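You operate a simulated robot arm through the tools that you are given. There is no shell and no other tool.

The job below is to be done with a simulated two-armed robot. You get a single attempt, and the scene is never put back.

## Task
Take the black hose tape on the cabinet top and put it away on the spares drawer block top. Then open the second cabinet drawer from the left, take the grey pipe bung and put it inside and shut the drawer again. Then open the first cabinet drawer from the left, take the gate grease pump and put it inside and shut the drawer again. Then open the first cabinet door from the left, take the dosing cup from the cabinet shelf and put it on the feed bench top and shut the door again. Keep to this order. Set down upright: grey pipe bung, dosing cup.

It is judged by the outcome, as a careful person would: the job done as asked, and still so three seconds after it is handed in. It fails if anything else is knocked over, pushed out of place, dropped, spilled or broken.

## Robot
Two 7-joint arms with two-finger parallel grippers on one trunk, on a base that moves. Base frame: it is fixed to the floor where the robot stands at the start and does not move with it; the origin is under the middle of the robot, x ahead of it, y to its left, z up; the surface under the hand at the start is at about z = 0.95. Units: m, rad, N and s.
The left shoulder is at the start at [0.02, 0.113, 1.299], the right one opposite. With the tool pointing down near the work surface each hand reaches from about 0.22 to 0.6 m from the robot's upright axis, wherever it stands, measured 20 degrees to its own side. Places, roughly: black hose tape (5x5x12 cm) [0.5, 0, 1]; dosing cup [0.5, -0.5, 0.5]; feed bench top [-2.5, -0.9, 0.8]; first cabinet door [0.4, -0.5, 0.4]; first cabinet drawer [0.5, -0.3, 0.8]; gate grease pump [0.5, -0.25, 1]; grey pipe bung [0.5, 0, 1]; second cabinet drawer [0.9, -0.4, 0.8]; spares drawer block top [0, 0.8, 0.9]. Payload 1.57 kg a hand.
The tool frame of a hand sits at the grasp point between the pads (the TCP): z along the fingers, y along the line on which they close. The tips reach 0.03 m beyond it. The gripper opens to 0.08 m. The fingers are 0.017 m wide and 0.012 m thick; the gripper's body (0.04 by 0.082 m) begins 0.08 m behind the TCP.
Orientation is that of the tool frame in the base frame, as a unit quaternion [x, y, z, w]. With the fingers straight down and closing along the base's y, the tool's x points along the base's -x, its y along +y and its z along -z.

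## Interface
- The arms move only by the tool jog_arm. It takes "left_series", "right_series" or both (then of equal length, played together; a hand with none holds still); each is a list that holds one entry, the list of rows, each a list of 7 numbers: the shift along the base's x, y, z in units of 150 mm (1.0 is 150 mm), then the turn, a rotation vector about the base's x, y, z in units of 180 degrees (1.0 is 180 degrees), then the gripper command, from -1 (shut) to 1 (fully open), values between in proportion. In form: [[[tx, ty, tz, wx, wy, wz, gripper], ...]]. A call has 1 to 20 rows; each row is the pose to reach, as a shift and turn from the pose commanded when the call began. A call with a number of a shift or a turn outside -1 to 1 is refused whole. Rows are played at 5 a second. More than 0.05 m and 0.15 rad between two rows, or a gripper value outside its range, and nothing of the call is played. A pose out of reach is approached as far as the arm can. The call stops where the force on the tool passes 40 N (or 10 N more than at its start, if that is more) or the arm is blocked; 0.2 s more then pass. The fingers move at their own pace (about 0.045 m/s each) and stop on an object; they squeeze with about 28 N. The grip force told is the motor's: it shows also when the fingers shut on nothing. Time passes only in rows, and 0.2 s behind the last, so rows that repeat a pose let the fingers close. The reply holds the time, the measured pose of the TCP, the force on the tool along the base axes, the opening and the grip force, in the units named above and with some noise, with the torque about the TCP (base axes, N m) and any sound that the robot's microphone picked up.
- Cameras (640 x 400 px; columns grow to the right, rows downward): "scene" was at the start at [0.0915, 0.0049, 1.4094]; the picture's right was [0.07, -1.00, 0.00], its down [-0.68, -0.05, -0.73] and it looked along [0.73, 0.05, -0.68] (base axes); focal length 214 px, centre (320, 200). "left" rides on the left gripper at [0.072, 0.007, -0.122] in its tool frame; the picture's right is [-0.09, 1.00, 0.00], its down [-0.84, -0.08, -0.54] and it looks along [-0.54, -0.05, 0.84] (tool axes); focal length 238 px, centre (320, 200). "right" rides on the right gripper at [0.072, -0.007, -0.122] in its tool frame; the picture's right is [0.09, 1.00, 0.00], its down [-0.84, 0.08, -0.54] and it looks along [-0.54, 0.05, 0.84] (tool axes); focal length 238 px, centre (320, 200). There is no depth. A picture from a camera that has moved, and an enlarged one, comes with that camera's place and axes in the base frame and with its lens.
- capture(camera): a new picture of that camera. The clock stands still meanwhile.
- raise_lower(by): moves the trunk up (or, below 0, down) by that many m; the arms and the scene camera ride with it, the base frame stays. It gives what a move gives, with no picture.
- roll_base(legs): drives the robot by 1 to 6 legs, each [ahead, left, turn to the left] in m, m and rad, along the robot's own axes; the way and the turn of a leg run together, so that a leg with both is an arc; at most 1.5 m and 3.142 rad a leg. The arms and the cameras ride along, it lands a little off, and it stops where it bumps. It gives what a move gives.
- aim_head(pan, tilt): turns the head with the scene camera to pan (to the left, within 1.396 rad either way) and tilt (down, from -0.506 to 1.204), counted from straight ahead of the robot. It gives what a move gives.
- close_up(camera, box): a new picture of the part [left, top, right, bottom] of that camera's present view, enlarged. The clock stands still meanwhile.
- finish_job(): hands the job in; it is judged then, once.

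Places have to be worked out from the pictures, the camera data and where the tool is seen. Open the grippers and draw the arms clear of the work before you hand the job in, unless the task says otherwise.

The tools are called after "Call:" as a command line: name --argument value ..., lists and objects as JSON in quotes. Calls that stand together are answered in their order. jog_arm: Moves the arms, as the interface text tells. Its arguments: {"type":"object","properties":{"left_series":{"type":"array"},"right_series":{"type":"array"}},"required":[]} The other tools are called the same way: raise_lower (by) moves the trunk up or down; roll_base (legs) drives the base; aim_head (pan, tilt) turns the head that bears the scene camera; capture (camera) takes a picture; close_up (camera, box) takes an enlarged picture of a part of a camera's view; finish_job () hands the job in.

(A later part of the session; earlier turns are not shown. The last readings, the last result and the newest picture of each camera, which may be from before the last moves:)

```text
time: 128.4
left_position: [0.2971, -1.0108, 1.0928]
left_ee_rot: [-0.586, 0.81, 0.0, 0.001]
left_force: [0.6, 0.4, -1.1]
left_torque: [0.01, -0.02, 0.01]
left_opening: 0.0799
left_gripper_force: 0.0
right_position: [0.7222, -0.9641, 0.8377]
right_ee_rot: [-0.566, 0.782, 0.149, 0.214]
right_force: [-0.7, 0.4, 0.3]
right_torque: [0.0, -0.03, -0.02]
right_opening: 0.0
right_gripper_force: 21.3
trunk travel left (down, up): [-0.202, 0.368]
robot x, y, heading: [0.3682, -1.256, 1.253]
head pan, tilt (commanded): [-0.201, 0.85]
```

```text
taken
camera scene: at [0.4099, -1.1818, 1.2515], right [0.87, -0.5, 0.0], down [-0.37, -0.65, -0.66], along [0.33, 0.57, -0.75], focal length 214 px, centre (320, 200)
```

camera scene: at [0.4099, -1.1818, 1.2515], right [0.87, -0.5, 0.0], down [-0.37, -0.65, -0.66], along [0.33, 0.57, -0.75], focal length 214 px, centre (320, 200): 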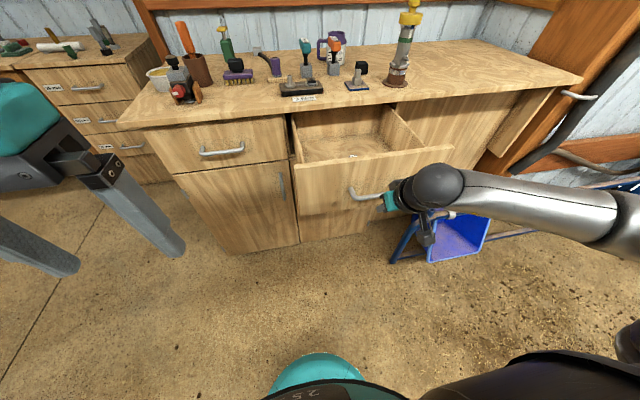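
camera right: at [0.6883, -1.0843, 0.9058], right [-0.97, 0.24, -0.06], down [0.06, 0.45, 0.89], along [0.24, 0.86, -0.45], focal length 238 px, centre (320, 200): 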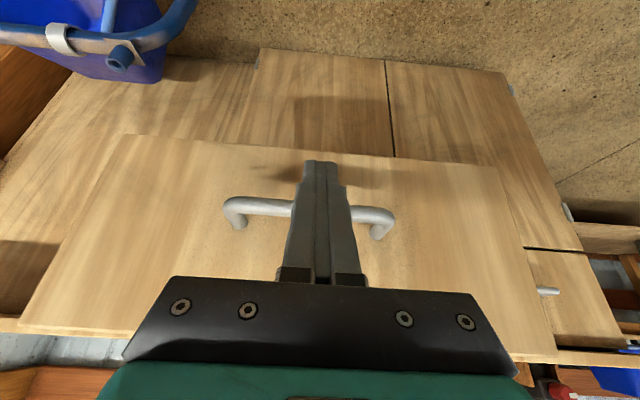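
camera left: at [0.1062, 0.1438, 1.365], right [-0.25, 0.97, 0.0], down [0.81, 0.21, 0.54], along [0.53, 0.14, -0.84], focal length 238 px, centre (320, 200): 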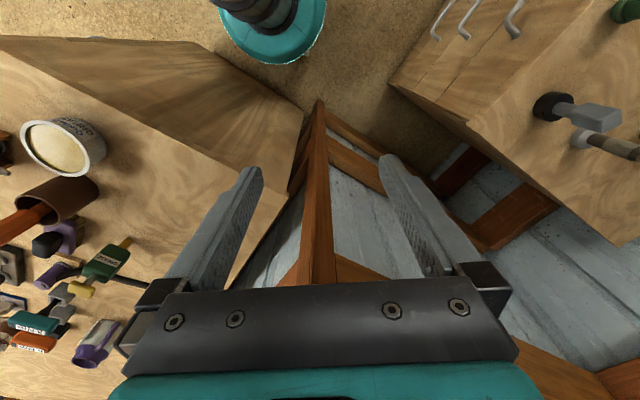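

The fingers are in front of the bar. I'll push the drawer in slowly so the bung isn't jolted.

Call:
jog_arm --right_series '[[[0.01, 0.032, 0, 0, 0, 0, -1], [0.021, 0.063, 0, 0, 0, 0, -1], [0.035, 0.107, 0, 0, 0, 0, -1], [0.052, 0.158, 0, 0, 0, 0, -1], [0.073, 0.222, 0, 0, 0, 0, -1], [0.098, 0.298, 0, 0, 0, 0, -1], [0.123, 0.374, 0, 0, 0, 0, -1], [0.148, 0.45, 0, 0, 0, 0, -1], [0.173, 0.526, 0, 0, 0, 0, -1], [0.198, 0.602, 0, 0, 0, 0, -1], [0.223, 0.678, 0, 0, 0, 0, -1], [0.248, 0.754, 0, 0, 0, 0, -1], [0.268, 0.815, 0, 0, 0, 0, -1], [0.284, 0.865, 0, 0, 0, 0, -1], [0.295, 0.897, 0, 0, 0, 0, -1], [0.295, 0.897, 0, 0, 0, 0, -1]]]'

Call:
capture --camera "scene"

```text
time: 131.8
left_position: [0.2981, -1.013, 1.0929]
left_ee_rot: [-0.586, 0.81, -0.001, 0.0]
left_force: [-0.5, -0.2, -0.3]
left_torque: [-0.01, 0.0, 0.01]
left_opening: 0.08
left_gripper_force: 0.1
right_position: [0.764, -0.8294, 0.8371]
right_ee_rot: [-0.565, 0.783, 0.148, 0.214]
right_force: [0.9, -2.1, -2.6]
right_torque: [-0.07, -0.01, -0.02]
right_opening: 0.0002
right_gripper_force: 21.7
trunk travel left (down, up): [-0.202, 0.368]
robot x, y, heading: [0.3699, -1.2565, 1.251]
head pan, tilt (commanded): [-0.201, 0.85]
```

```text
taken
camera scene: at [0.41, -1.1819, 1.2515], right [0.87, -0.5, 0.0], down [-0.37, -0.65, -0.66], along [0.33, 0.57, -0.75], focal length 214 px, centre (320, 200)
```

scene: 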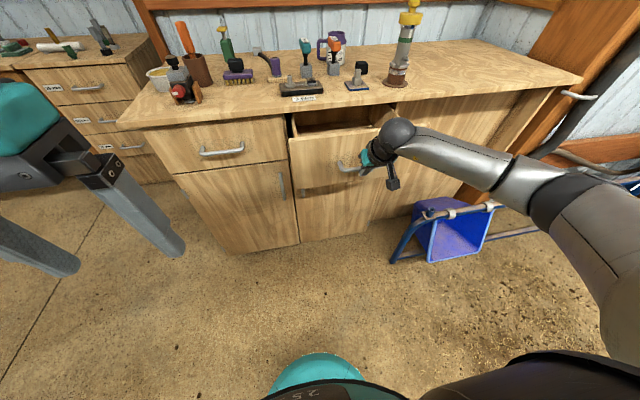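

The drawer is halfway in. I'll push another 10 cm with the arm.

Call:
jog_arm --right_series '[[[0.01, 0.032, 0, 0, 0, 0, -1], [0.027, 0.083, 0, 0, 0, 0, -1], [0.048, 0.146, 0, 0, 0, 0, -1], [0.073, 0.222, 0, 0, 0, 0, -1], [0.098, 0.298, 0, 0, 0, 0, -1], [0.123, 0.374, 0, 0, 0, 0, -1], [0.148, 0.45, 0, 0, 0, 0, -1], [0.173, 0.526, 0, 0, 0, 0, -1], [0.19, 0.58, 0, 0, 0, 0, -1], [0.208, 0.633, 0, 0, 0, 0, -1], [0.208, 0.633, 0, 0, 0, 0, -1]]]'

Call:
capture --camera "right"

```text
time: 134.2
left_position: [0.2982, -1.0118, 1.0927]
left_ee_rot: [-0.586, 0.811, 0.0, 0.0]
left_force: [-0.4, 0.2, 0.8]
left_torque: [-0.01, -0.02, 0.0]
left_opening: 0.0801
left_gripper_force: 0.1
right_position: [0.7935, -0.734, 0.8375]
right_ee_rot: [-0.567, 0.782, 0.149, 0.214]
right_force: [0.1, -1.1, -0.7]
right_torque: [-0.09, 0.01, 0.01]
right_opening: 0.0001
right_gripper_force: 21.7
trunk travel left (down, up): [-0.202, 0.368]
robot x, y, heading: [0.3701, -1.2572, 1.25]
head pan, tilt (commanded): [-0.201, 0.85]
```

```text
taken
camera right: at [0.7617, -0.8534, 0.9068], right [-0.97, 0.24, -0.06], down [0.06, 0.45, 0.89], along [0.24, 0.86, -0.45], focal length 238 px, centre (320, 200)
```

right: 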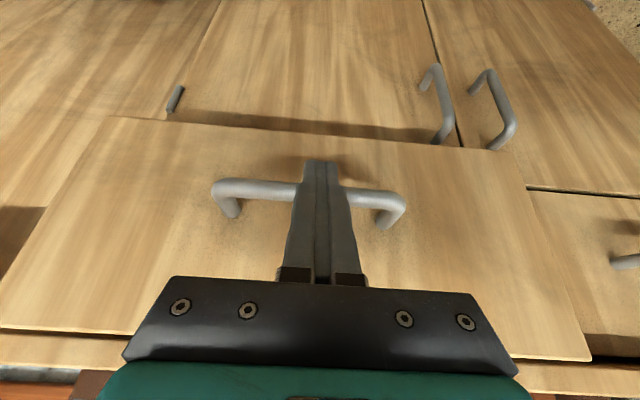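

About 7 cm remains and the arm is near full stretch. I'll draw the hand back, bring the base 9 cm closer, then finish the push with the arm.

Call:
jog_arm --right_series '[[[-0.06, -0.19, 0, 0, 0, 0, -1], [-0.125, -0.38, 0, 0, 0, 0, -1], [-0.2, -0.62, 0, 0, 0, 0, -1], [-0.2, -0.62, 0, 0, 0, 0, -1]]]'

Call:
roll_base --legs '[[0.09, 0, 0]]'

Call:
jog_arm --right_series '[[[0.01, 0.032, 0, 0, 0, 0, -1], [0.021, 0.063, 0, 0, 0, 0, -1], [0.042, 0.127, 0, 0, 0, 0, -1], [0.062, 0.19, 0, 0, 0, 0, -1], [0.083, 0.253, 0, 0, 0, 0, -1], [0.104, 0.317, 0, 0, 0, 0, -1], [0.125, 0.38, 0, 0, 0, 0, -1], [0.135, 0.412, 0, 0, 0, 0, -1], [0.146, 0.443, 0, 0, 0, 0, -1], [0.156, 0.475, 0, 0, 0, 0, -1], [0.166, 0.507, 0, 0, 0, 0, -1], [0.166, 0.507, 0, 0, 0, 0, -1]]]'

Call:
capture --camera "right"

Call:
capture --camera "scene"

```text
time: 135.2
left_position: [0.2976, -1.0104, 1.093]
left_ee_rot: [-0.586, 0.81, -0.001, -0.001]
left_force: [0.0, -0.4, -0.1]
left_torque: [0.03, -0.01, -0.01]
left_opening: 0.0797
left_gripper_force: 0.2
right_position: [0.7627, -0.8286, 0.8374]
right_ee_rot: [-0.565, 0.782, 0.15, 0.216]
right_force: [0.2, -0.9, -0.4]
right_torque: [0.0, -0.02, -0.02]
right_opening: 0.0001
right_gripper_force: 21.2
trunk travel left (down, up): [-0.202, 0.368]
robot x, y, heading: [0.3679, -1.2591, 1.254]
head pan, tilt (commanded): [-0.201, 0.85]
```

```text
time: 136.3
left_position: [0.3263, -0.9237, 1.0921]
left_ee_rot: [-0.587, 0.81, 0.0, 0.0]
left_force: [0.2, 1.1, 0.2]
left_torque: [-0.04, 0.01, 0.0]
left_opening: 0.0801
left_gripper_force: 0.1
right_position: [0.7911, -0.7391, 0.8379]
right_ee_rot: [-0.566, 0.782, 0.149, 0.214]
right_force: [-0.4, 0.9, -0.3]
right_torque: [-0.04, 0.02, 0.02]
right_opening: 0.0
right_gripper_force: 21.6
trunk travel left (down, up): [-0.202, 0.368]
robot x, y, heading: [0.4009, -1.1659, 1.254]
head pan, tilt (commanded): [-0.201, 0.85]
```

```text
time: 138.9
left_position: [0.3259, -0.9261, 1.0936]
left_ee_rot: [-0.587, 0.81, 0.001, 0.0]
left_force: [0.0, 0.1, 0.7]
left_torque: [0.0, 0.0, 0.04]
left_opening: 0.08
left_gripper_force: 0.1
right_position: [0.8149, -0.6653, 0.8357]
right_ee_rot: [-0.566, 0.782, 0.148, 0.213]
right_force: [-4.8, -11.8, -2.5]
right_torque: [-0.17, 0.17, 0.09]
right_opening: 0.0001
right_gripper_force: 21.2
trunk travel left (down, up): [-0.202, 0.368]
robot x, y, heading: [0.3976, -1.1695, 1.253]
head pan, tilt (commanded): [-0.201, 0.85]
```

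```text
taken
camera right: at [0.7825, -0.7852, 0.9068], right [-0.97, 0.24, -0.06], down [0.06, 0.46, 0.89], along [0.24, 0.86, -0.46], focal length 238 px, centre (320, 200)
```

right: 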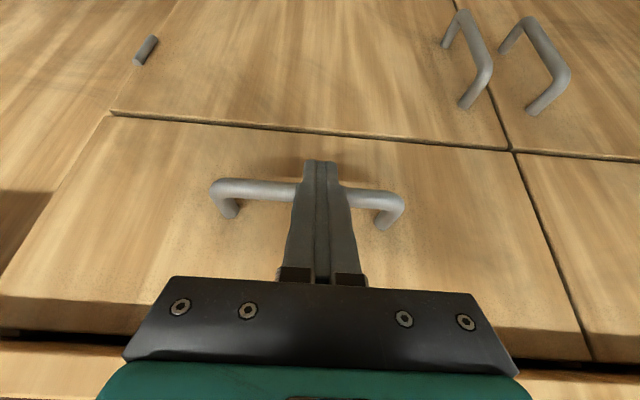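

```text
taken
camera scene: at [0.438, -1.0962, 1.2516], right [0.87, -0.5, 0.0], down [-0.37, -0.65, -0.66], along [0.33, 0.57, -0.75], focal length 214 px, centre (320, 200)
```

scene: 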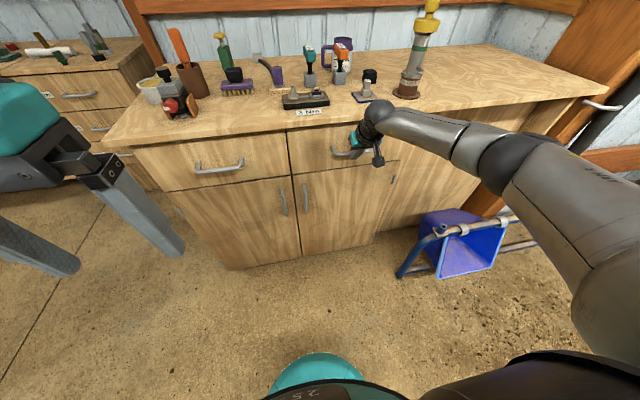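

The drawer looks flush, with about 12 N of resistance. I'll press a few millimetres more to make sure it's seated, then back the hand off.

Call:
jog_arm --right_series '[[[0.006, 0.019, 0, 0, 0, 0, -1], [0.012, 0.038, 0, 0, 0, 0, -1], [0.012, 0.038, 0, 0, 0, 0, -1]]]'

Call:
jog_arm --right_series '[[[-0.06, -0.19, 0, 0, 0, 0, -1], [-0.125, -0.38, 0, 0, 0, 0, -1], [-0.2, -0.62, 0, 0, 0, 0, -1], [-0.2, -0.62, 0, 0, 0, 0, -1]]]'

Call:
close_up --camera "scene" --box '[120, 100, 420, 270]'

Call:
capture --camera "right"

```text
time: 139.8
left_position: [0.326, -0.9272, 1.0936]
left_ee_rot: [-0.587, 0.81, 0.0, 0.001]
left_force: [-0.5, -0.6, -0.1]
left_torque: [-0.01, -0.05, 0.01]
left_opening: 0.0798
left_gripper_force: 0.2
right_position: [0.8155, -0.6649, 0.8342]
right_ee_rot: [-0.566, 0.784, 0.144, 0.211]
right_force: [-12.7, -32.9, -3.9]
right_torque: [-0.42, 0.22, 0.05]
right_opening: 0.0
right_gripper_force: 21.1
trunk travel left (down, up): [-0.202, 0.368]
robot x, y, heading: [0.3957, -1.1709, 1.255]
head pan, tilt (commanded): [-0.201, 0.85]
```

```text
time: 140.8
left_position: [0.3261, -0.9238, 1.0926]
left_ee_rot: [-0.586, 0.81, 0.0, 0.0]
left_force: [-0.9, 0.7, 0.2]
left_torque: [0.01, 0.01, 0.02]
left_opening: 0.0799
left_gripper_force: 0.1
right_position: [0.7876, -0.7527, 0.8376]
right_ee_rot: [-0.565, 0.782, 0.151, 0.216]
right_force: [0.5, 0.6, -0.1]
right_torque: [-0.05, -0.01, -0.03]
right_opening: 0.0
right_gripper_force: 21.5
trunk travel left (down, up): [-0.202, 0.368]
robot x, y, heading: [0.4001, -1.1705, 1.255]
head pan, tilt (commanded): [-0.201, 0.85]
```

```text
2.13 times, centred on (270, 185) of scene
camera zoom: at [0.4384, -1.095, 1.2515], right [0.87, -0.5, 0.0], down [-0.37, -0.65, -0.66], along [0.33, 0.57, -0.75], focal length 458 px, centre (427, 232)
```

zoom: 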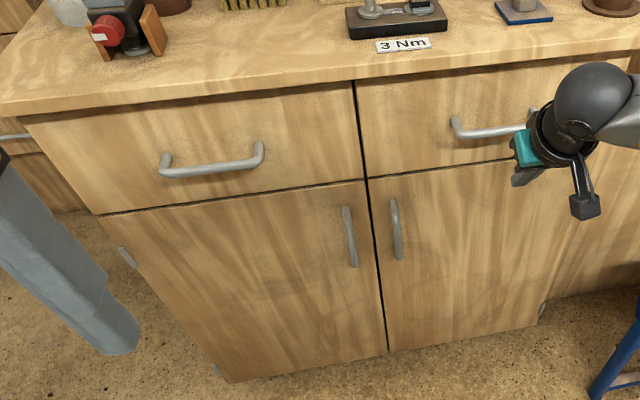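

```text
taken
camera right: at [0.7538, -0.8722, 0.9065], right [-0.97, 0.24, -0.05], down [0.06, 0.45, 0.89], along [0.24, 0.86, -0.45], focal length 238 px, centre (320, 200)
```

right: 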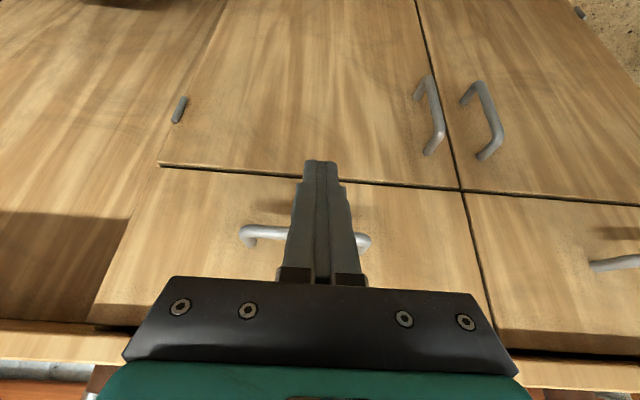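

Drawer 2 is shut. Next is drawer 1, whose handle is about 0.425 m to the left at L of roughly 0.236. I'll slide the base left, keeping the same hook posture.

Call:
roll_base --legs '[[0, 0.425, 0]]'

Call:
jog_arm --right_series '[[[0, -0.05, 0.2, 0, 0, 0, 1], [0, -0.1, 0.4, 0, 0, 0, 1], [0, -0.1, 0.55, 0, 0, 0, 1], [0, -0.1, 0.55, 0, 0, 0, 1]]]'

Call:
capture --camera "right"

Call:
capture --camera "scene"

```text
time: 143.4
left_position: [-0.0769, -0.7887, 1.0924]
left_ee_rot: [-0.583, 0.813, 0.0, 0.0]
left_force: [-0.3, 0.0, 0.0]
left_torque: [0.0, -0.01, -0.03]
left_opening: 0.0799
left_gripper_force: 0.0
right_position: [0.3858, -0.6218, 0.8367]
right_ee_rot: [-0.562, 0.785, 0.148, 0.215]
right_force: [-0.5, 0.1, 0.3]
right_torque: [0.01, -0.01, -0.02]
right_opening: 0.0002
right_gripper_force: 21.0
trunk travel left (down, up): [-0.202, 0.368]
robot x, y, heading: [-0.0082, -1.0346, 1.24]
head pan, tilt (commanded): [-0.201, 0.85]
```

```text
time: 144.4
left_position: [-0.0769, -0.7881, 1.0932]
left_ee_rot: [-0.583, 0.813, 0.0, 0.0]
left_force: [-0.5, -0.2, 0.1]
left_torque: [0.0, 0.01, 0.0]
left_opening: 0.08
left_gripper_force: 0.1
right_position: [0.3822, -0.635, 0.9196]
right_ee_rot: [-0.562, 0.785, 0.148, 0.215]
right_force: [0.5, 0.4, 0.3]
right_torque: [0.0, -0.01, 0.01]
right_opening: 0.0801
right_gripper_force: 0.1
trunk travel left (down, up): [-0.202, 0.368]
robot x, y, heading: [-0.0072, -1.0348, 1.247]
head pan, tilt (commanded): [-0.201, 0.85]
```

```text
taken
camera right: at [0.35, -0.7541, 0.989], right [-0.97, 0.25, -0.06], down [0.07, 0.45, 0.89], along [0.25, 0.86, -0.45], focal length 238 px, centre (320, 200)
```

right: 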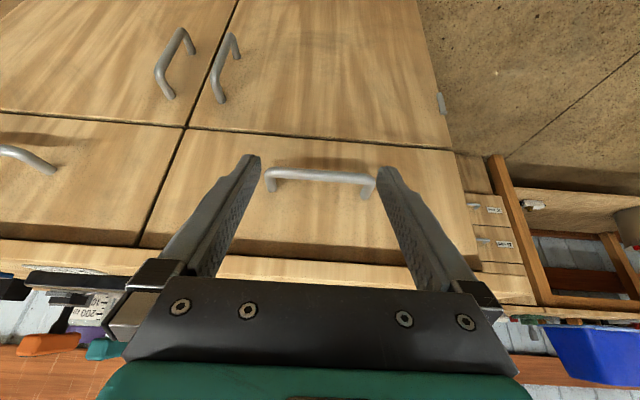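

```text
taken
camera scene: at [0.034, -0.9599, 1.2515], right [0.86, -0.5, 0.0], down [-0.38, -0.65, -0.66], along [0.33, 0.57, -0.75], focal length 214 px, centre (320, 200)
```

scene: 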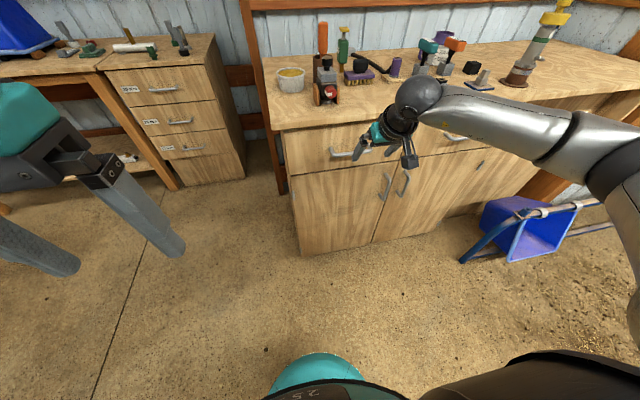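

The bar for drawer 1 is at L=0.232, 3 mm past the tabletop edge, the same geometry as before. I'll close the fingers, approach, and slide them down behind it.

Call:
jog_arm --right_series '[[[0, 0, 0, 0, 0, 0, -1], [0.03, 0.1, -0.02, 0, 0, 0, -1], [0.07, 0.25, -0.04, 0, 0, 0, -1], [0.11, 0.4, -0.06, 0, 0, 0, -1], [0.16, 0.56, -0.09, 0, 0, 0, -1], [0.197, 0.686, -0.112, 0, 0, 0, -1], [0.197, 0.686, -0.112, 0, 0, 0, -1]]]'

Call:
capture --camera "right"

```text
time: 146.0
left_position: [-0.0769, -0.7882, 1.0933]
left_ee_rot: [-0.582, 0.813, -0.001, 0.0]
left_force: [-0.5, 0.1, 0.1]
left_torque: [0.04, 0.0, 0.03]
left_opening: 0.0797
left_gripper_force: 0.0
right_position: [0.4134, -0.5315, 0.9025]
right_ee_rot: [-0.561, 0.785, 0.148, 0.216]
right_force: [0.3, 0.1, 0.3]
right_torque: [0.05, 0.01, 0.01]
right_opening: 0.0
right_gripper_force: 20.8
trunk travel left (down, up): [-0.202, 0.368]
robot x, y, heading: [-0.0058, -1.0389, 1.245]
head pan, tilt (commanded): [-0.201, 0.85]
```

```text
taken
camera right: at [0.3798, -0.6509, 0.9723], right [-0.97, 0.25, -0.06], down [0.07, 0.45, 0.89], along [0.25, 0.86, -0.45], focal length 238 px, centre (320, 200)
```

right: 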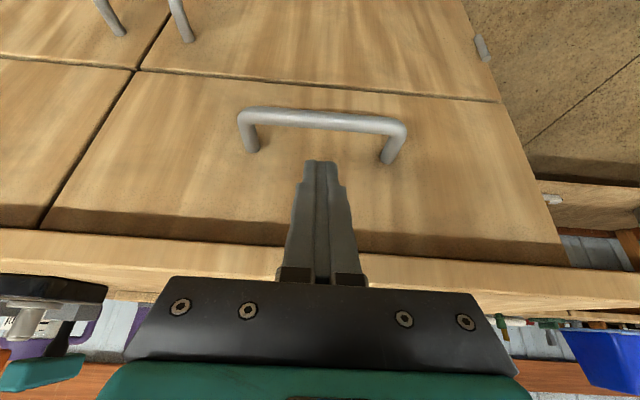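

Call:
jog_arm --right_series '[[[0.012, 0.037, -0.067, 0, 0, 0, -1], [0.024, 0.074, -0.135, 0, 0, 0, -1], [0.036, 0.111, -0.202, 0, 0, 0, -1], [0.049, 0.148, -0.27, 0, 0, 0, -1], [0.061, 0.185, -0.337, 0, 0, 0, -1], [0.073, 0.222, -0.404, 0, 0, 0, -1], [0.073, 0.222, -0.404, 0, 0, 0, -1]]]'

Call:
capture --camera "right"

```text
time: 147.6
left_position: [-0.0769, -0.7876, 1.0922]
left_ee_rot: [-0.583, 0.813, 0.0, -0.001]
left_force: [-1.1, 0.3, 0.5]
left_torque: [0.0, -0.01, -0.02]
left_opening: 0.0802
left_gripper_force: 0.1
right_position: [0.4253, -0.5015, 0.8415]
right_ee_rot: [-0.561, 0.785, 0.148, 0.215]
right_force: [0.7, 0.1, -0.5]
right_torque: [0.01, -0.01, -0.02]
right_opening: 0.0
right_gripper_force: 21.5
trunk travel left (down, up): [-0.202, 0.368]
robot x, y, heading: [-0.0121, -1.0379, 1.242]
head pan, tilt (commanded): [-0.201, 0.85]
```

```text
taken
camera right: at [0.3915, -0.619, 0.9109], right [-0.97, 0.25, -0.06], down [0.07, 0.45, 0.89], along [0.25, 0.86, -0.45], focal length 238 px, centre (320, 200)
```

right: 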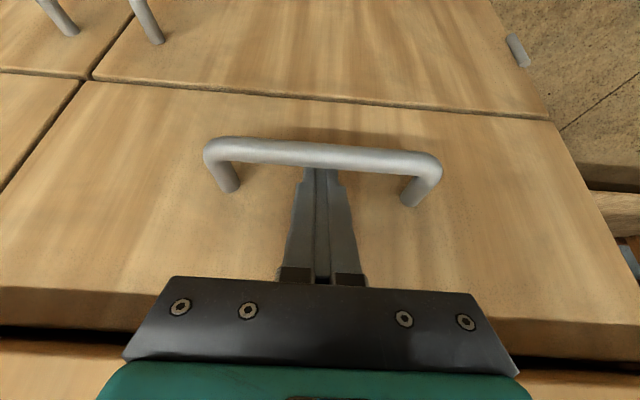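

The fingers are behind the bar. I'll pull drawer 1 open.

Call:
jog_arm --right_series '[[[-0.02, -0.063, 0, 0, 0, 0, -1], [-0.042, -0.127, 0, 0, 0, 0, -1], [-0.083, -0.253, 0, 0, 0, 0, -1], [-0.125, -0.38, 0, 0, 0, 0, -1], [-0.166, -0.507, 0, 0, 0, 0, -1], [-0.208, -0.633, 0, 0, 0, 0, -1], [-0.25, -0.76, 0, 0, 0, 0, -1], [-0.291, -0.887, 0, 0, 0, 0, -1], [-0.291, -0.887, 0, 0, 0, 0, -1]]]'

Call:
jog_arm --right_series '[[[-0.02, -0.063, 0, 0, 0, 0, -1], [-0.042, -0.127, 0, 0, 0, 0, -1], [-0.083, -0.253, 0, 0, 0, 0, -1], [-0.125, -0.38, 0, 0, 0, 0, -1], [-0.166, -0.507, 0, 0, 0, 0, -1], [-0.208, -0.633, 0, 0, 0, 0, -1], [-0.25, -0.76, 0, 0, 0, 0, -1], [-0.291, -0.887, 0, 0, 0, 0, -1], [-0.312, -0.95, 0, 0, 0, 0, -1], [-0.312, -0.95, 0, 0, 0, 0, -1]]]'

Call:
capture --camera "scene"

```text
time: 149.6
left_position: [-0.0765, -0.7872, 1.0914]
left_ee_rot: [-0.583, 0.813, 0.0, 0.0]
left_force: [0.1, -0.6, -0.7]
left_torque: [-0.01, 0.02, 0.01]
left_opening: 0.0798
left_gripper_force: 0.0
right_position: [0.3809, -0.6342, 0.8405]
right_ee_rot: [-0.562, 0.785, 0.147, 0.214]
right_force: [-0.7, 0.0, 0.0]
right_torque: [0.0, 0.0, 0.0]
right_opening: 0.0
right_gripper_force: 21.2
trunk travel left (down, up): [-0.202, 0.368]
robot x, y, heading: [-0.0098, -1.0371, 1.239]
head pan, tilt (commanded): [-0.201, 0.85]
```

```text
time: 151.8
left_position: [-0.077, -0.7881, 1.0912]
left_ee_rot: [-0.582, 0.813, 0.001, 0.0]
left_force: [-0.5, 0.2, 0.1]
left_torque: [0.0, -0.04, -0.01]
left_opening: 0.0798
left_gripper_force: 0.1
right_position: [0.3347, -0.7769, 0.8421]
right_ee_rot: [-0.561, 0.786, 0.147, 0.215]
right_force: [-1.8, 1.0, -0.1]
right_torque: [-0.01, 0.0, 0.02]
right_opening: 0.0
right_gripper_force: 21.0
trunk travel left (down, up): [-0.202, 0.368]
robot x, y, heading: [-0.0084, -1.036, 1.243]
head pan, tilt (commanded): [-0.201, 0.85]
```

```text
taken
camera scene: at [0.034, -0.9599, 1.2515], right [0.86, -0.5, 0.0], down [-0.38, -0.65, -0.66], along [0.33, 0.57, -0.75], focal length 214 px, centre (320, 200)
```

scene: 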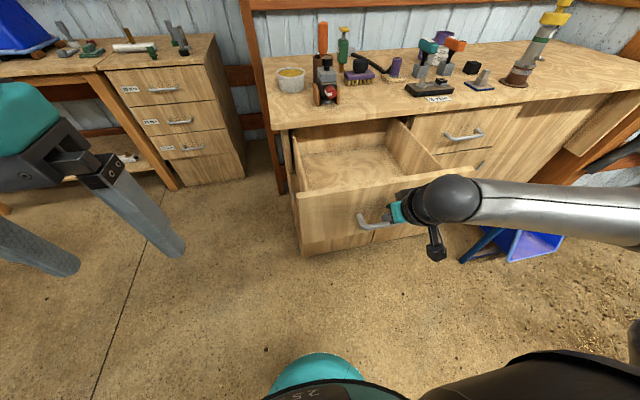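

Drawer 1 is open about 28 cm. I'll lift the fingers off the bar, raise the trunk, level and open the hand, and drive around to the cabinet's end for the pump.

Call:
jog_arm --right_series '[[[0.01, 0.03, 0.05, 0, 0, 0, -1], [0.01, 0.03, 0.15, 0, 0, 0, -1], [0.01, 0.03, 0.3, 0, 0, 0, -1], [0.01, 0.03, 0.5, 0, 0, 0, -1], [0.01, 0.03, 0.75, 0, 0, 0, -1], [0.01, 0.03, 1.0, 0, 0, 0, -1], [0.01, 0.03, 1.0, 0, 0, 0, -1]]]'

Call:
raise_lower --by 0.22

Call:
jog_arm --right_series '[[[0, 0, 0, -0.039, 0.0138, 0, 0], [0, 0, 0, -0.0785, 0.0276, 0, 1], [0, 0, 0, -0.118, 0.0415, 0, 1], [0, 0, 0, -0.157, 0.0553, 0, 1], [0, 0, 0, -0.157, 0.0553, 0, 1]]]'

Call:
roll_base --legs '[[0, 0.33, 0.01], [0.63, 0.18, 0]]'

Call:
aim_head --pan -0.9 --tilt 0.7

Call:
capture --camera "scene"

```text
time: 153.4
left_position: [-0.0763, -0.7877, 1.0924]
left_ee_rot: [-0.583, 0.813, -0.001, 0.0]
left_force: [-0.3, -0.1, 0.5]
left_torque: [0.0, -0.02, -0.02]
left_opening: 0.0802
left_gripper_force: 0.1
right_position: [0.3377, -0.7711, 0.9917]
right_ee_rot: [-0.562, 0.785, 0.149, 0.215]
right_force: [0.3, -0.3, 0.3]
right_torque: [-0.03, 0.03, -0.01]
right_opening: 0.0004
right_gripper_force: 21.5
trunk travel left (down, up): [-0.202, 0.368]
robot x, y, heading: [-0.0072, -1.0349, 1.241]
head pan, tilt (commanded): [-0.201, 0.85]
```

```text
time: 155.7
left_position: [-0.076, -0.7878, 1.313]
left_ee_rot: [-0.583, 0.812, 0.0, 0.0]
left_force: [0.3, 0.0, -0.8]
left_torque: [0.01, 0.02, 0.0]
left_opening: 0.08
left_gripper_force: 0.1
right_position: [0.3381, -0.7723, 1.211]
right_ee_rot: [-0.561, 0.785, 0.148, 0.215]
right_force: [0.5, -0.6, -0.8]
right_torque: [0.02, 0.02, 0.0]
right_opening: 0.0002
right_gripper_force: 21.4
trunk travel left (down, up): [-0.422, 0.148]
robot x, y, heading: [-0.0076, -1.0347, 1.244]
head pan, tilt (commanded): [-0.201, 0.85]
```

```text
time: 156.9
left_position: [-0.0762, -0.7869, 1.3124]
left_ee_rot: [-0.583, 0.812, 0.001, 0.0]
left_force: [-0.7, -0.1, -0.2]
left_torque: [0.01, 0.0, 0.01]
left_opening: 0.08
left_gripper_force: 0.0
right_position: [0.3375, -0.7727, 1.2108]
right_ee_rot: [-0.582, 0.813, 0.0, 0.002]
right_force: [0.4, 0.2, 0.5]
right_torque: [0.0, 0.01, -0.01]
right_opening: 0.0801
right_gripper_force: 0.0
trunk travel left (down, up): [-0.422, 0.148]
robot x, y, heading: [-0.0088, -1.0312, 1.244]
head pan, tilt (commanded): [-0.201, 0.85]
```

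```text
time: 162.3
left_position: [-0.3526, -0.0247, 1.3127]
left_ee_rot: [-0.586, 0.811, 0.0, 0.0]
left_force: [-0.2, 0.0, 0.6]
left_torque: [0.01, 0.0, 0.01]
left_opening: 0.0801
left_gripper_force: 0.1
right_position: [0.0607, -0.0061, 1.2112]
right_ee_rot: [-0.585, 0.811, 0.001, 0.004]
right_force: [-0.8, 0.0, 0.2]
right_torque: [0.01, -0.01, -0.01]
right_opening: 0.0798
right_gripper_force: 0.0
trunk travel left (down, up): [-0.422, 0.148]
robot x, y, heading: [-0.2805, -0.2695, 1.248]
head pan, tilt (commanded): [-0.201, 0.85]
```

```text
time: 163.4
left_position: [-0.3534, -0.0245, 1.3121]
left_ee_rot: [-0.586, 0.811, 0.0, 0.0]
left_force: [-0.2, -0.1, -0.4]
left_torque: [-0.04, -0.02, 0.0]
left_opening: 0.0799
left_gripper_force: 0.0
right_position: [0.0599, -0.0054, 1.2096]
right_ee_rot: [-0.585, 0.811, 0.0, 0.003]
right_force: [0.2, -0.1, -0.1]
right_torque: [0.03, 0.02, 0.0]
right_opening: 0.0799
right_gripper_force: 0.0
trunk travel left (down, up): [-0.422, 0.148]
robot x, y, heading: [-0.2808, -0.2725, 1.252]
head pan, tilt (commanded): [-0.901, 0.7]
```

```text
taken
camera scene: at [-0.2008, -0.2354, 1.4838], right [0.34, -0.94, 0.0], down [-0.61, -0.22, -0.76], along [0.72, 0.26, -0.64], focal length 214 px, centre (320, 200)
```

scene: 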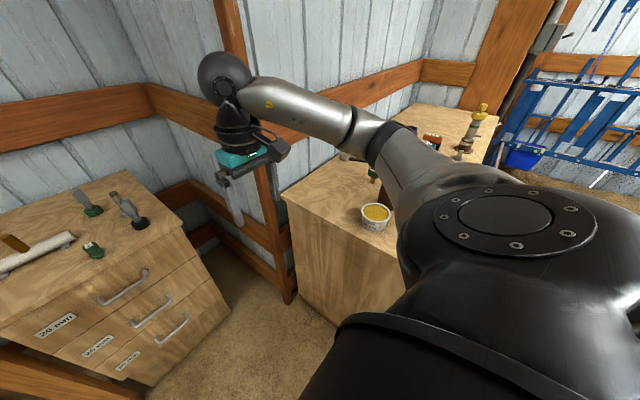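

I'll turn right to a heading of about 0.27 and approach, so the pump is in front of the right arm.

Call:
roll_base --legs '[[0, 0, -0.98], [0.365, 0.137, 0]]'

Call:
aim_head --pan -0.35 --tilt 0.8

Call:
capture --camera "scene"

Call:
capture --camera "right"

Call:
capture --camera "left"

```text
time: 168.4
left_position: [0.2027, 0.1525, 1.3135]
left_ee_rot: [-0.134, 0.991, 0.0, 0.0]
left_force: [0.4, 0.7, -0.4]
left_torque: [-0.01, -0.02, 0.03]
left_opening: 0.0801
left_gripper_force: 0.1
right_position: [0.4479, -0.18, 1.2114]
right_ee_rot: [-0.134, 0.991, -0.001, 0.003]
right_force: [0.9, -0.1, -0.1]
right_torque: [-0.03, 0.0, 0.02]
right_opening: 0.0801
right_gripper_force: 0.0
trunk travel left (down, up): [-0.422, 0.148]
robot x, y, heading: [0.0351, -0.0456, 0.27]
head pan, tilt (commanded): [-0.901, 0.7]
```

```text
time: 169.3
left_position: [0.2012, 0.1517, 1.3128]
left_ee_rot: [-0.134, 0.991, 0.0, 0.0]
left_force: [-0.9, -0.7, 0.1]
left_torque: [0.01, 0.01, 0.0]
left_opening: 0.0799
left_gripper_force: 0.2
right_position: [0.4488, -0.1819, 1.2109]
right_ee_rot: [-0.134, 0.991, -0.001, 0.003]
right_force: [-0.1, 0.0, 0.7]
right_torque: [0.04, -0.02, -0.02]
right_opening: 0.0798
right_gripper_force: 0.0
trunk travel left (down, up): [-0.422, 0.148]
robot x, y, heading: [0.0345, -0.0459, 0.265]
head pan, tilt (commanded): [-0.351, 0.799]
```

```text
taken
camera scene: at [0.1238, -0.0493, 1.4755], right [-0.08, -1.0, 0.0], down [-0.71, 0.06, -0.7], along [0.69, -0.06, -0.72], focal length 214 px, centre (320, 200)
```

scene: 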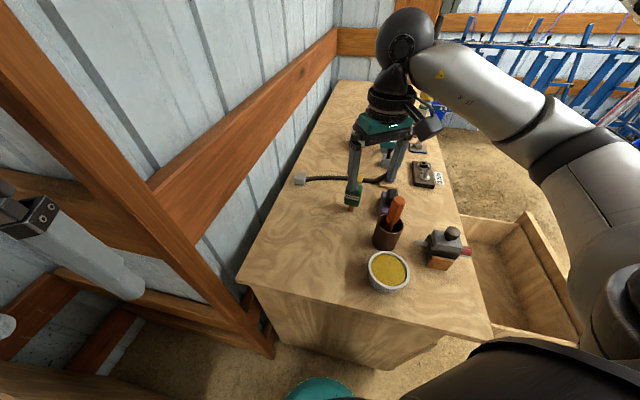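

```text
taken
camera right: at [0.3797, -0.2065, 1.3329], right [-0.35, 0.94, 0.0], down [0.78, 0.3, 0.55], along [0.51, 0.19, -0.84], focal length 238 px, centre (320, 200)
```

right: 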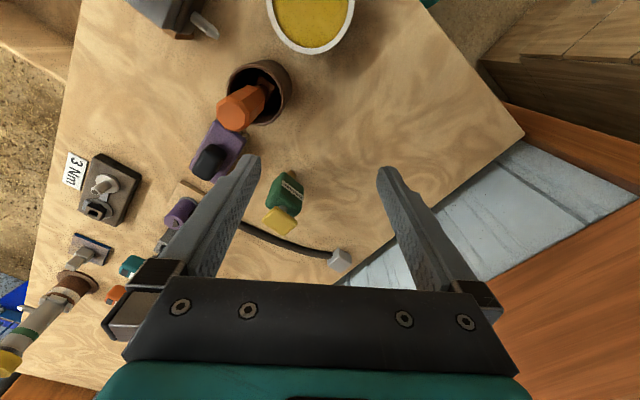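

```text
taken
camera left: at [0.1311, 0.1391, 1.4351], right [-0.18, 0.98, 0.0], down [0.83, 0.15, 0.54], along [0.53, 0.1, -0.84], focal length 238 px, centre (320, 200)
```

left: 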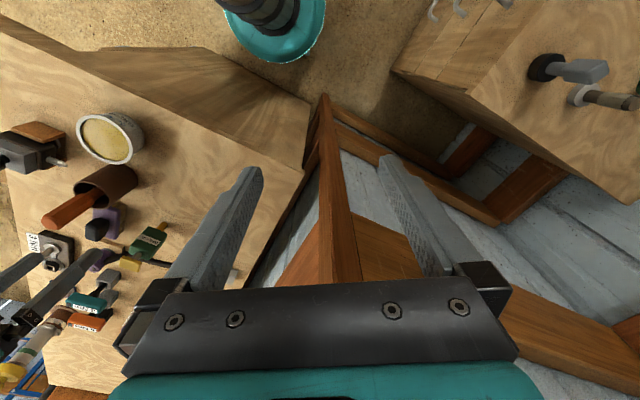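

Call:
close_up --camera "right" --box '[220, 140, 360, 280]'

Call:
close_up --camera "left" --box '[80, 180, 220, 300]'

Call:
close_up --camera "scene" --box '[310, 140, 410, 240]'

```text
2.86 times, centred on (290, 210) of right
camera zoom: at [0.3797, -0.2065, 1.3329], right [-0.35, 0.94, 0.0], down [0.78, 0.3, 0.55], along [0.51, 0.19, -0.84], focal length 681 px, centre (406, 171)
```

zoom: 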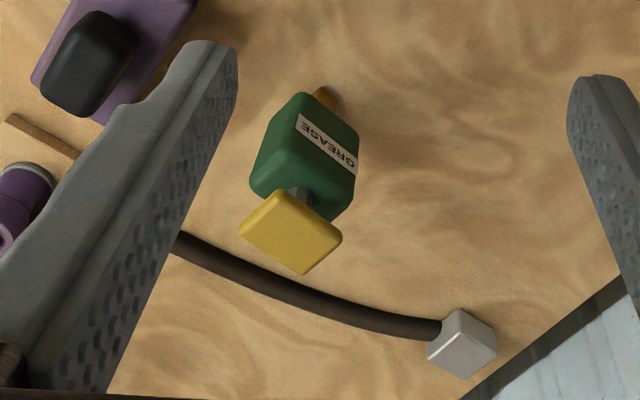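

```text
3.33 times, centred on (150, 240) of left
camera zoom: at [0.1311, 0.1391, 1.4351], right [-0.18, 0.98, 0.0], down [0.83, 0.15, 0.54], along [0.53, 0.1, -0.84], focal length 794 px, centre (887, 67)
```

zoom: 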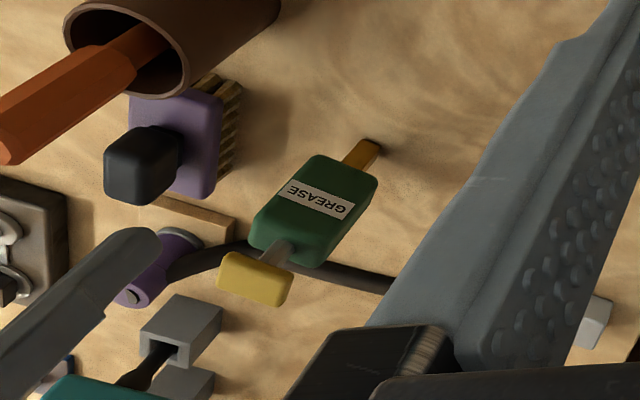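

```text
4.00 times, centred on (360, 190) of scene
camera zoom: at [0.1238, -0.0493, 1.4755], right [-0.08, -1.0, 0.0], down [-0.71, 0.06, -0.7], along [0.69, -0.06, -0.72], focal length 858 px, centre (160, 240)
```

zoom: 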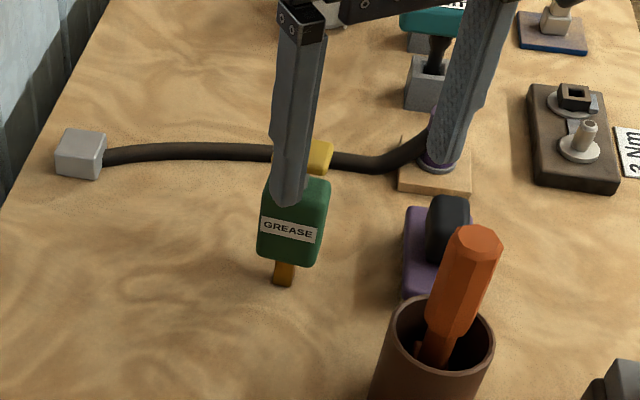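

The pump's axis is vertical at about (0.581, -0.188). Its body spans z from 0.987 to 1.065, the yellow top is at about 1.09, and its faces line up with the cabinet. I'll move above it, turn the hand so the fingers close along the cabinet's depth, and check.

Call:
jog_arm --right_series '[[[0.15, -0.01, 0, 0, 0, -0.037, 1], [0.32, -0.02, 0, 0, 0, -0.074, 1], [0.5, -0.03, 0, 0, 0, -0.112, 1], [0.7, -0.035, 0, 0, 0, -0.149, 1], [0.883, -0.043, 0, 0, 0, -0.186, 1], [0.883, -0.043, 0, 0, 0, -0.186, 1]]]'

Call:
capture --camera "right"

Call:
capture --camera "scene"

```text
time: 170.7
left_position: [0.2008, 0.1528, 1.3122]
left_ee_rot: [-0.133, 0.991, 0.001, 0.001]
left_force: [-0.2, 0.1, 0.0]
left_torque: [0.01, 0.03, 0.01]
left_opening: 0.0798
left_gripper_force: 0.0
right_position: [0.581, -0.1856, 1.2112]
right_ee_rot: [0.159, 0.987, -0.002, 0.003]
right_force: [0.2, 0.3, 0.2]
right_torque: [0.01, 0.0, 0.03]
right_opening: 0.0801
right_gripper_force: 0.1
trunk travel left (down, up): [-0.422, 0.148]
robot x, y, heading: [0.0329, -0.0417, 0.264]
head pan, tilt (commanded): [-0.351, 0.799]
```

```text
taken
camera right: at [0.5098, -0.1699, 1.3332], right [0.22, 0.97, 0.0], down [0.82, -0.18, 0.55], along [0.53, -0.13, -0.84], focal length 238 px, centre (320, 200)
```

right: 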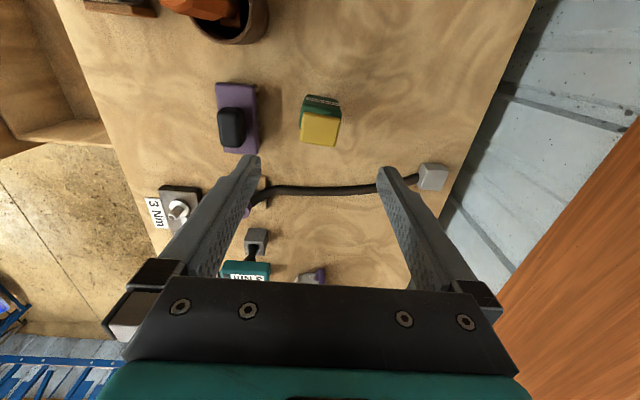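

```text
taken
camera scene: at [0.1234, -0.0495, 1.4756], right [-0.08, -1.0, 0.0], down [-0.71, 0.06, -0.7], along [0.69, -0.06, -0.72], focal length 214 px, centre (320, 200)
```

scene: 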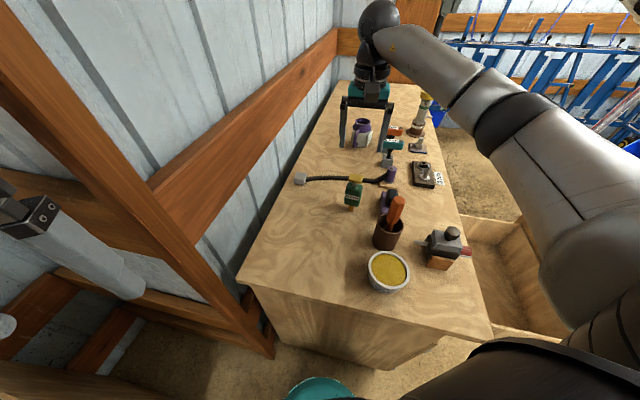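

Call:
close_up --camera "right" --box '[200, 60, 440, 200]'

```text
2.67 times, centred on (320, 130) of right
camera zoom: at [0.5098, -0.1699, 1.3332], right [0.22, 0.97, 0.0], down [0.82, -0.18, 0.55], along [0.53, -0.13, -0.84], focal length 636 px, centre (320, 387)
```

zoom: 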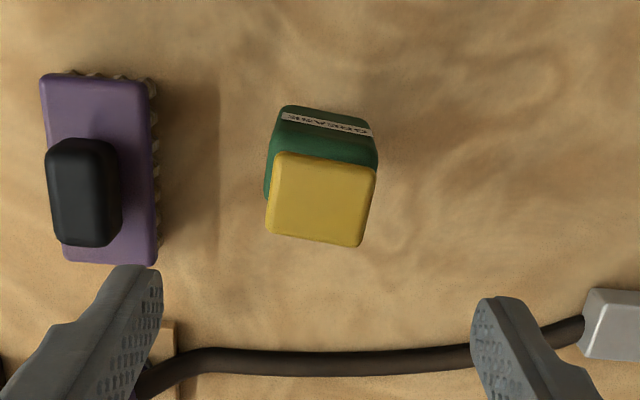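

The pump is centred under the hand within 2 mm and squared to it, and the brush is about 3 cm clear of the finger path. I'll lower around the pump.

Call:
jog_arm --right_series '[[[0, 0, -0.2, 0, 0, 0, 1], [0, 0, -0.4, 0, 0, 0, 1], [0, 0, -0.6, 0, 0, 0, 1], [0, 0, -0.75, 0, 0, 0, 1], [0, 0, -0.75, 0, 0, 0, 1]]]'

Call:
capture --camera "right"

Call:
close_up --camera "scene" --box '[310, 80, 430, 240]'

```text
time: 171.9
left_position: [0.2013, 0.1514, 1.3122]
left_ee_rot: [-0.134, 0.991, 0.0, -0.001]
left_force: [0.5, 0.4, 0.7]
left_torque: [0.01, 0.02, 0.01]
left_opening: 0.0801
left_gripper_force: 0.0
right_position: [0.5826, -0.1863, 1.0988]
right_ee_rot: [0.157, 0.988, -0.002, 0.003]
right_force: [0.0, 0.6, -0.5]
right_torque: [-0.01, 0.0, 0.03]
right_opening: 0.0799
right_gripper_force: 0.1
trunk travel left (down, up): [-0.422, 0.148]
robot x, y, heading: [0.0333, -0.0438, 0.267]
head pan, tilt (commanded): [-0.351, 0.799]
```

```text
taken
camera right: at [0.5113, -0.1706, 1.2196], right [0.22, 0.97, 0.0], down [0.82, -0.18, 0.55], along [0.53, -0.13, -0.84], focal length 238 px, centre (320, 200)
```

right: 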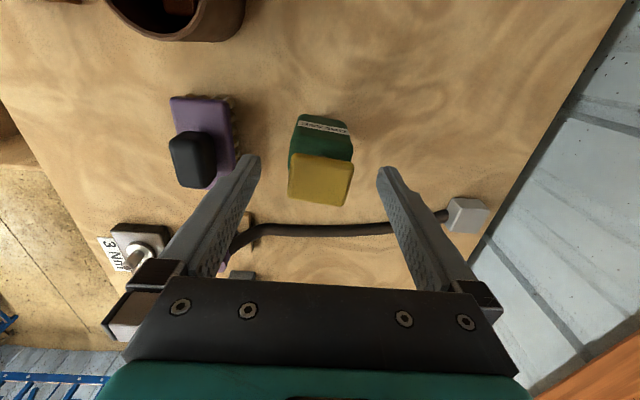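

```text
2.50 times, centred on (370, 160) of scene
camera zoom: at [0.1237, -0.0493, 1.4756], right [-0.08, -1.0, 0.0], down [-0.71, 0.06, -0.7], along [0.69, -0.06, -0.72], focal length 536 px, centre (195, 300)
```

zoom: 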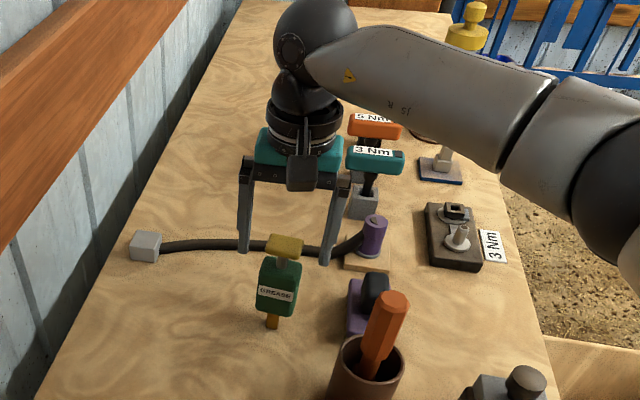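

Call:
jog_arm --right_series '[[[0, 0, -0.12, 0, 0, 0, 1], [0, 0, -0.25, 0, 0, 0, 1], [0, 0, -0.37, 0, 0, 0, 1], [0, 0, -0.455, 0, 0, 0, 1], [0, 0, -0.455, 0, 0, 0, 1], [0, 0, -0.455, 0, 0, 0, 0.3], [0, 0, -0.455, 0, 0, 0, 0.0], [0, 0, -0.455, 0, 0, 0, -0.4], [0, 0, -0.455, 0, 0, 0, -1], [0, 0, -0.455, 0, 0, 0, -1], [0, 0, -0.455, 0, 0, 0, -1], [0, 0, -0.455, 0, 0, 0, -1]]]'

Call:
capture --camera "right"

Call:
close_up --camera "scene" --box '[310, 80, 430, 240]'

```text
time: 174.5
left_position: [0.2013, 0.1516, 1.312]
left_ee_rot: [-0.134, 0.991, -0.001, 0.0]
left_force: [0.2, -0.2, 0.1]
left_torque: [0.04, 0.0, 0.04]
left_opening: 0.0802
left_gripper_force: 0.0
right_position: [0.5802, -0.1878, 1.0296]
right_ee_rot: [0.157, 0.988, -0.002, 0.002]
right_force: [0.0, 0.5, -0.8]
right_torque: [0.14, 0.0, 0.02]
right_opening: 0.0491
right_gripper_force: 27.9
trunk travel left (down, up): [-0.422, 0.148]
robot x, y, heading: [0.0329, -0.0444, 0.272]
head pan, tilt (commanded): [-0.351, 0.799]
```

```text
taken
camera right: at [0.5096, -0.1715, 1.1518], right [0.22, 0.97, 0.0], down [0.82, -0.18, 0.55], along [0.53, -0.13, -0.84], focal length 238 px, centre (320, 200)
```

right: 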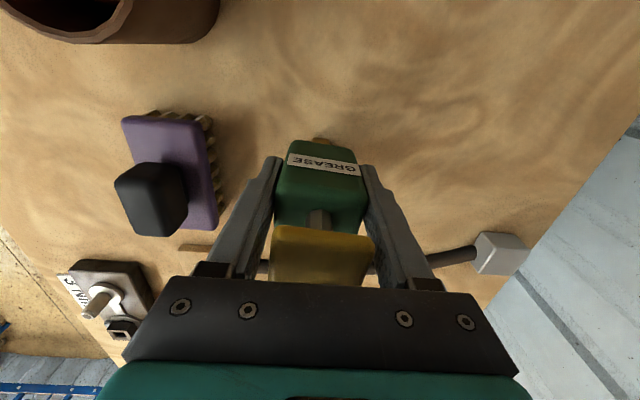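

```text
2.50 times, centred on (370, 160) of scene
camera zoom: at [0.1238, -0.0491, 1.4755], right [-0.08, -1.0, 0.0], down [-0.71, 0.06, -0.7], along [0.69, -0.06, -0.72], focal length 536 px, centre (195, 300)
```

zoom: 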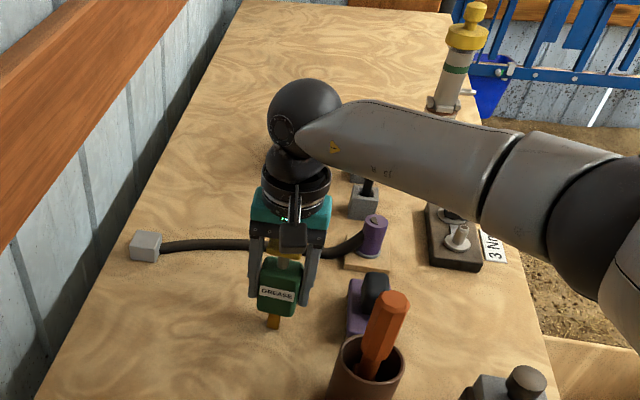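

The pump body is gripped (opening 0.049), with the TCP 8 cm above its foot. I'll lift it clear and draw it back.

Call:
jog_arm --right_series '[[[0, 0, 0.1, 0, 0, 0, -1], [0, 0, 0.3, 0, 0, 0, -1], [0, 0, 0.55, 0, 0, 0, -1], [0, 0, 0.8, 0, 0, 0, -1], [0, 0, 1.0, 0, 0, 0, -1], [0, 0, 1.0, 0, 0, 0, -1]]]'

Call:
jog_arm --right_series '[[[-0.1, -0.03, 0.2, 0, 0, 0.03, -1], [-0.3, -0.08, 0.4, 0, 0, 0.06, -1], [-0.55, -0.15, 0.5, 0, 0, 0.1, -1], [-0.8, -0.22, 0.5, 0, 0, 0.14, -1], [-0.95, -0.26, 0.5, 0, 0, 0.186, -1], [-0.95, -0.26, 0.5, 0, 0, 0.186, -1]]]'

Call:
capture --camera "scene"

Call:
capture --camera "right"

```text
time: 175.9
left_position: [0.2014, 0.1513, 1.3137]
left_ee_rot: [-0.134, 0.991, 0.0, 0.0]
left_force: [0.1, 0.0, 0.2]
left_torque: [0.03, 0.01, -0.01]
left_opening: 0.0799
left_gripper_force: 0.1
right_position: [0.5798, -0.1857, 1.1819]
right_ee_rot: [0.157, 0.988, -0.002, 0.002]
right_force: [0.0, -0.3, -2.9]
right_torque: [0.01, 0.01, 0.02]
right_opening: 0.0491
right_gripper_force: 28.2
trunk travel left (down, up): [-0.422, 0.148]
robot x, y, heading: [0.0362, -0.0442, 0.268]
head pan, tilt (commanded): [-0.351, 0.799]
```

```text
time: 177.3
left_position: [0.2011, 0.1524, 1.3129]
left_ee_rot: [-0.134, 0.991, 0.0, 0.0]
left_force: [0.0, -0.2, 0.0]
left_torque: [0.02, -0.03, -0.02]
left_opening: 0.0799
left_gripper_force: 0.0
right_position: [0.4369, -0.227, 1.2555]
right_ee_rot: [-0.135, 0.991, -0.002, 0.002]
right_force: [-0.3, 0.5, -3.2]
right_torque: [0.0, 0.0, 0.01]
right_opening: 0.049
right_gripper_force: 28.3
trunk travel left (down, up): [-0.422, 0.148]
robot x, y, heading: [0.0356, -0.046, 0.266]
head pan, tilt (commanded): [-0.351, 0.799]
```

```text
taken
camera scene: at [0.1242, -0.0493, 1.4755], right [-0.08, -1.0, 0.0], down [-0.71, 0.06, -0.7], along [0.69, -0.06, -0.72], focal length 214 px, centre (320, 200)
```

scene: 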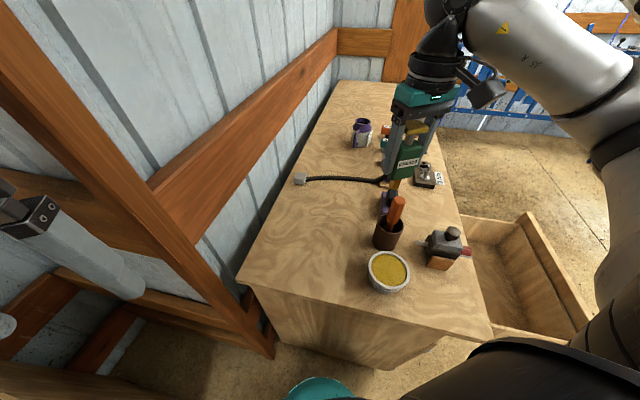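

```text
taken
camera right: at [0.3698, -0.2522, 1.3776], right [-0.35, 0.94, 0.0], down [0.78, 0.3, 0.55], along [0.51, 0.19, -0.84], focal length 238 px, centre (320, 200)
```

right: 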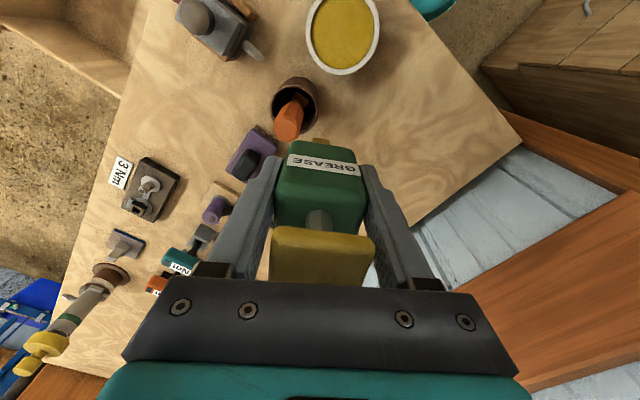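

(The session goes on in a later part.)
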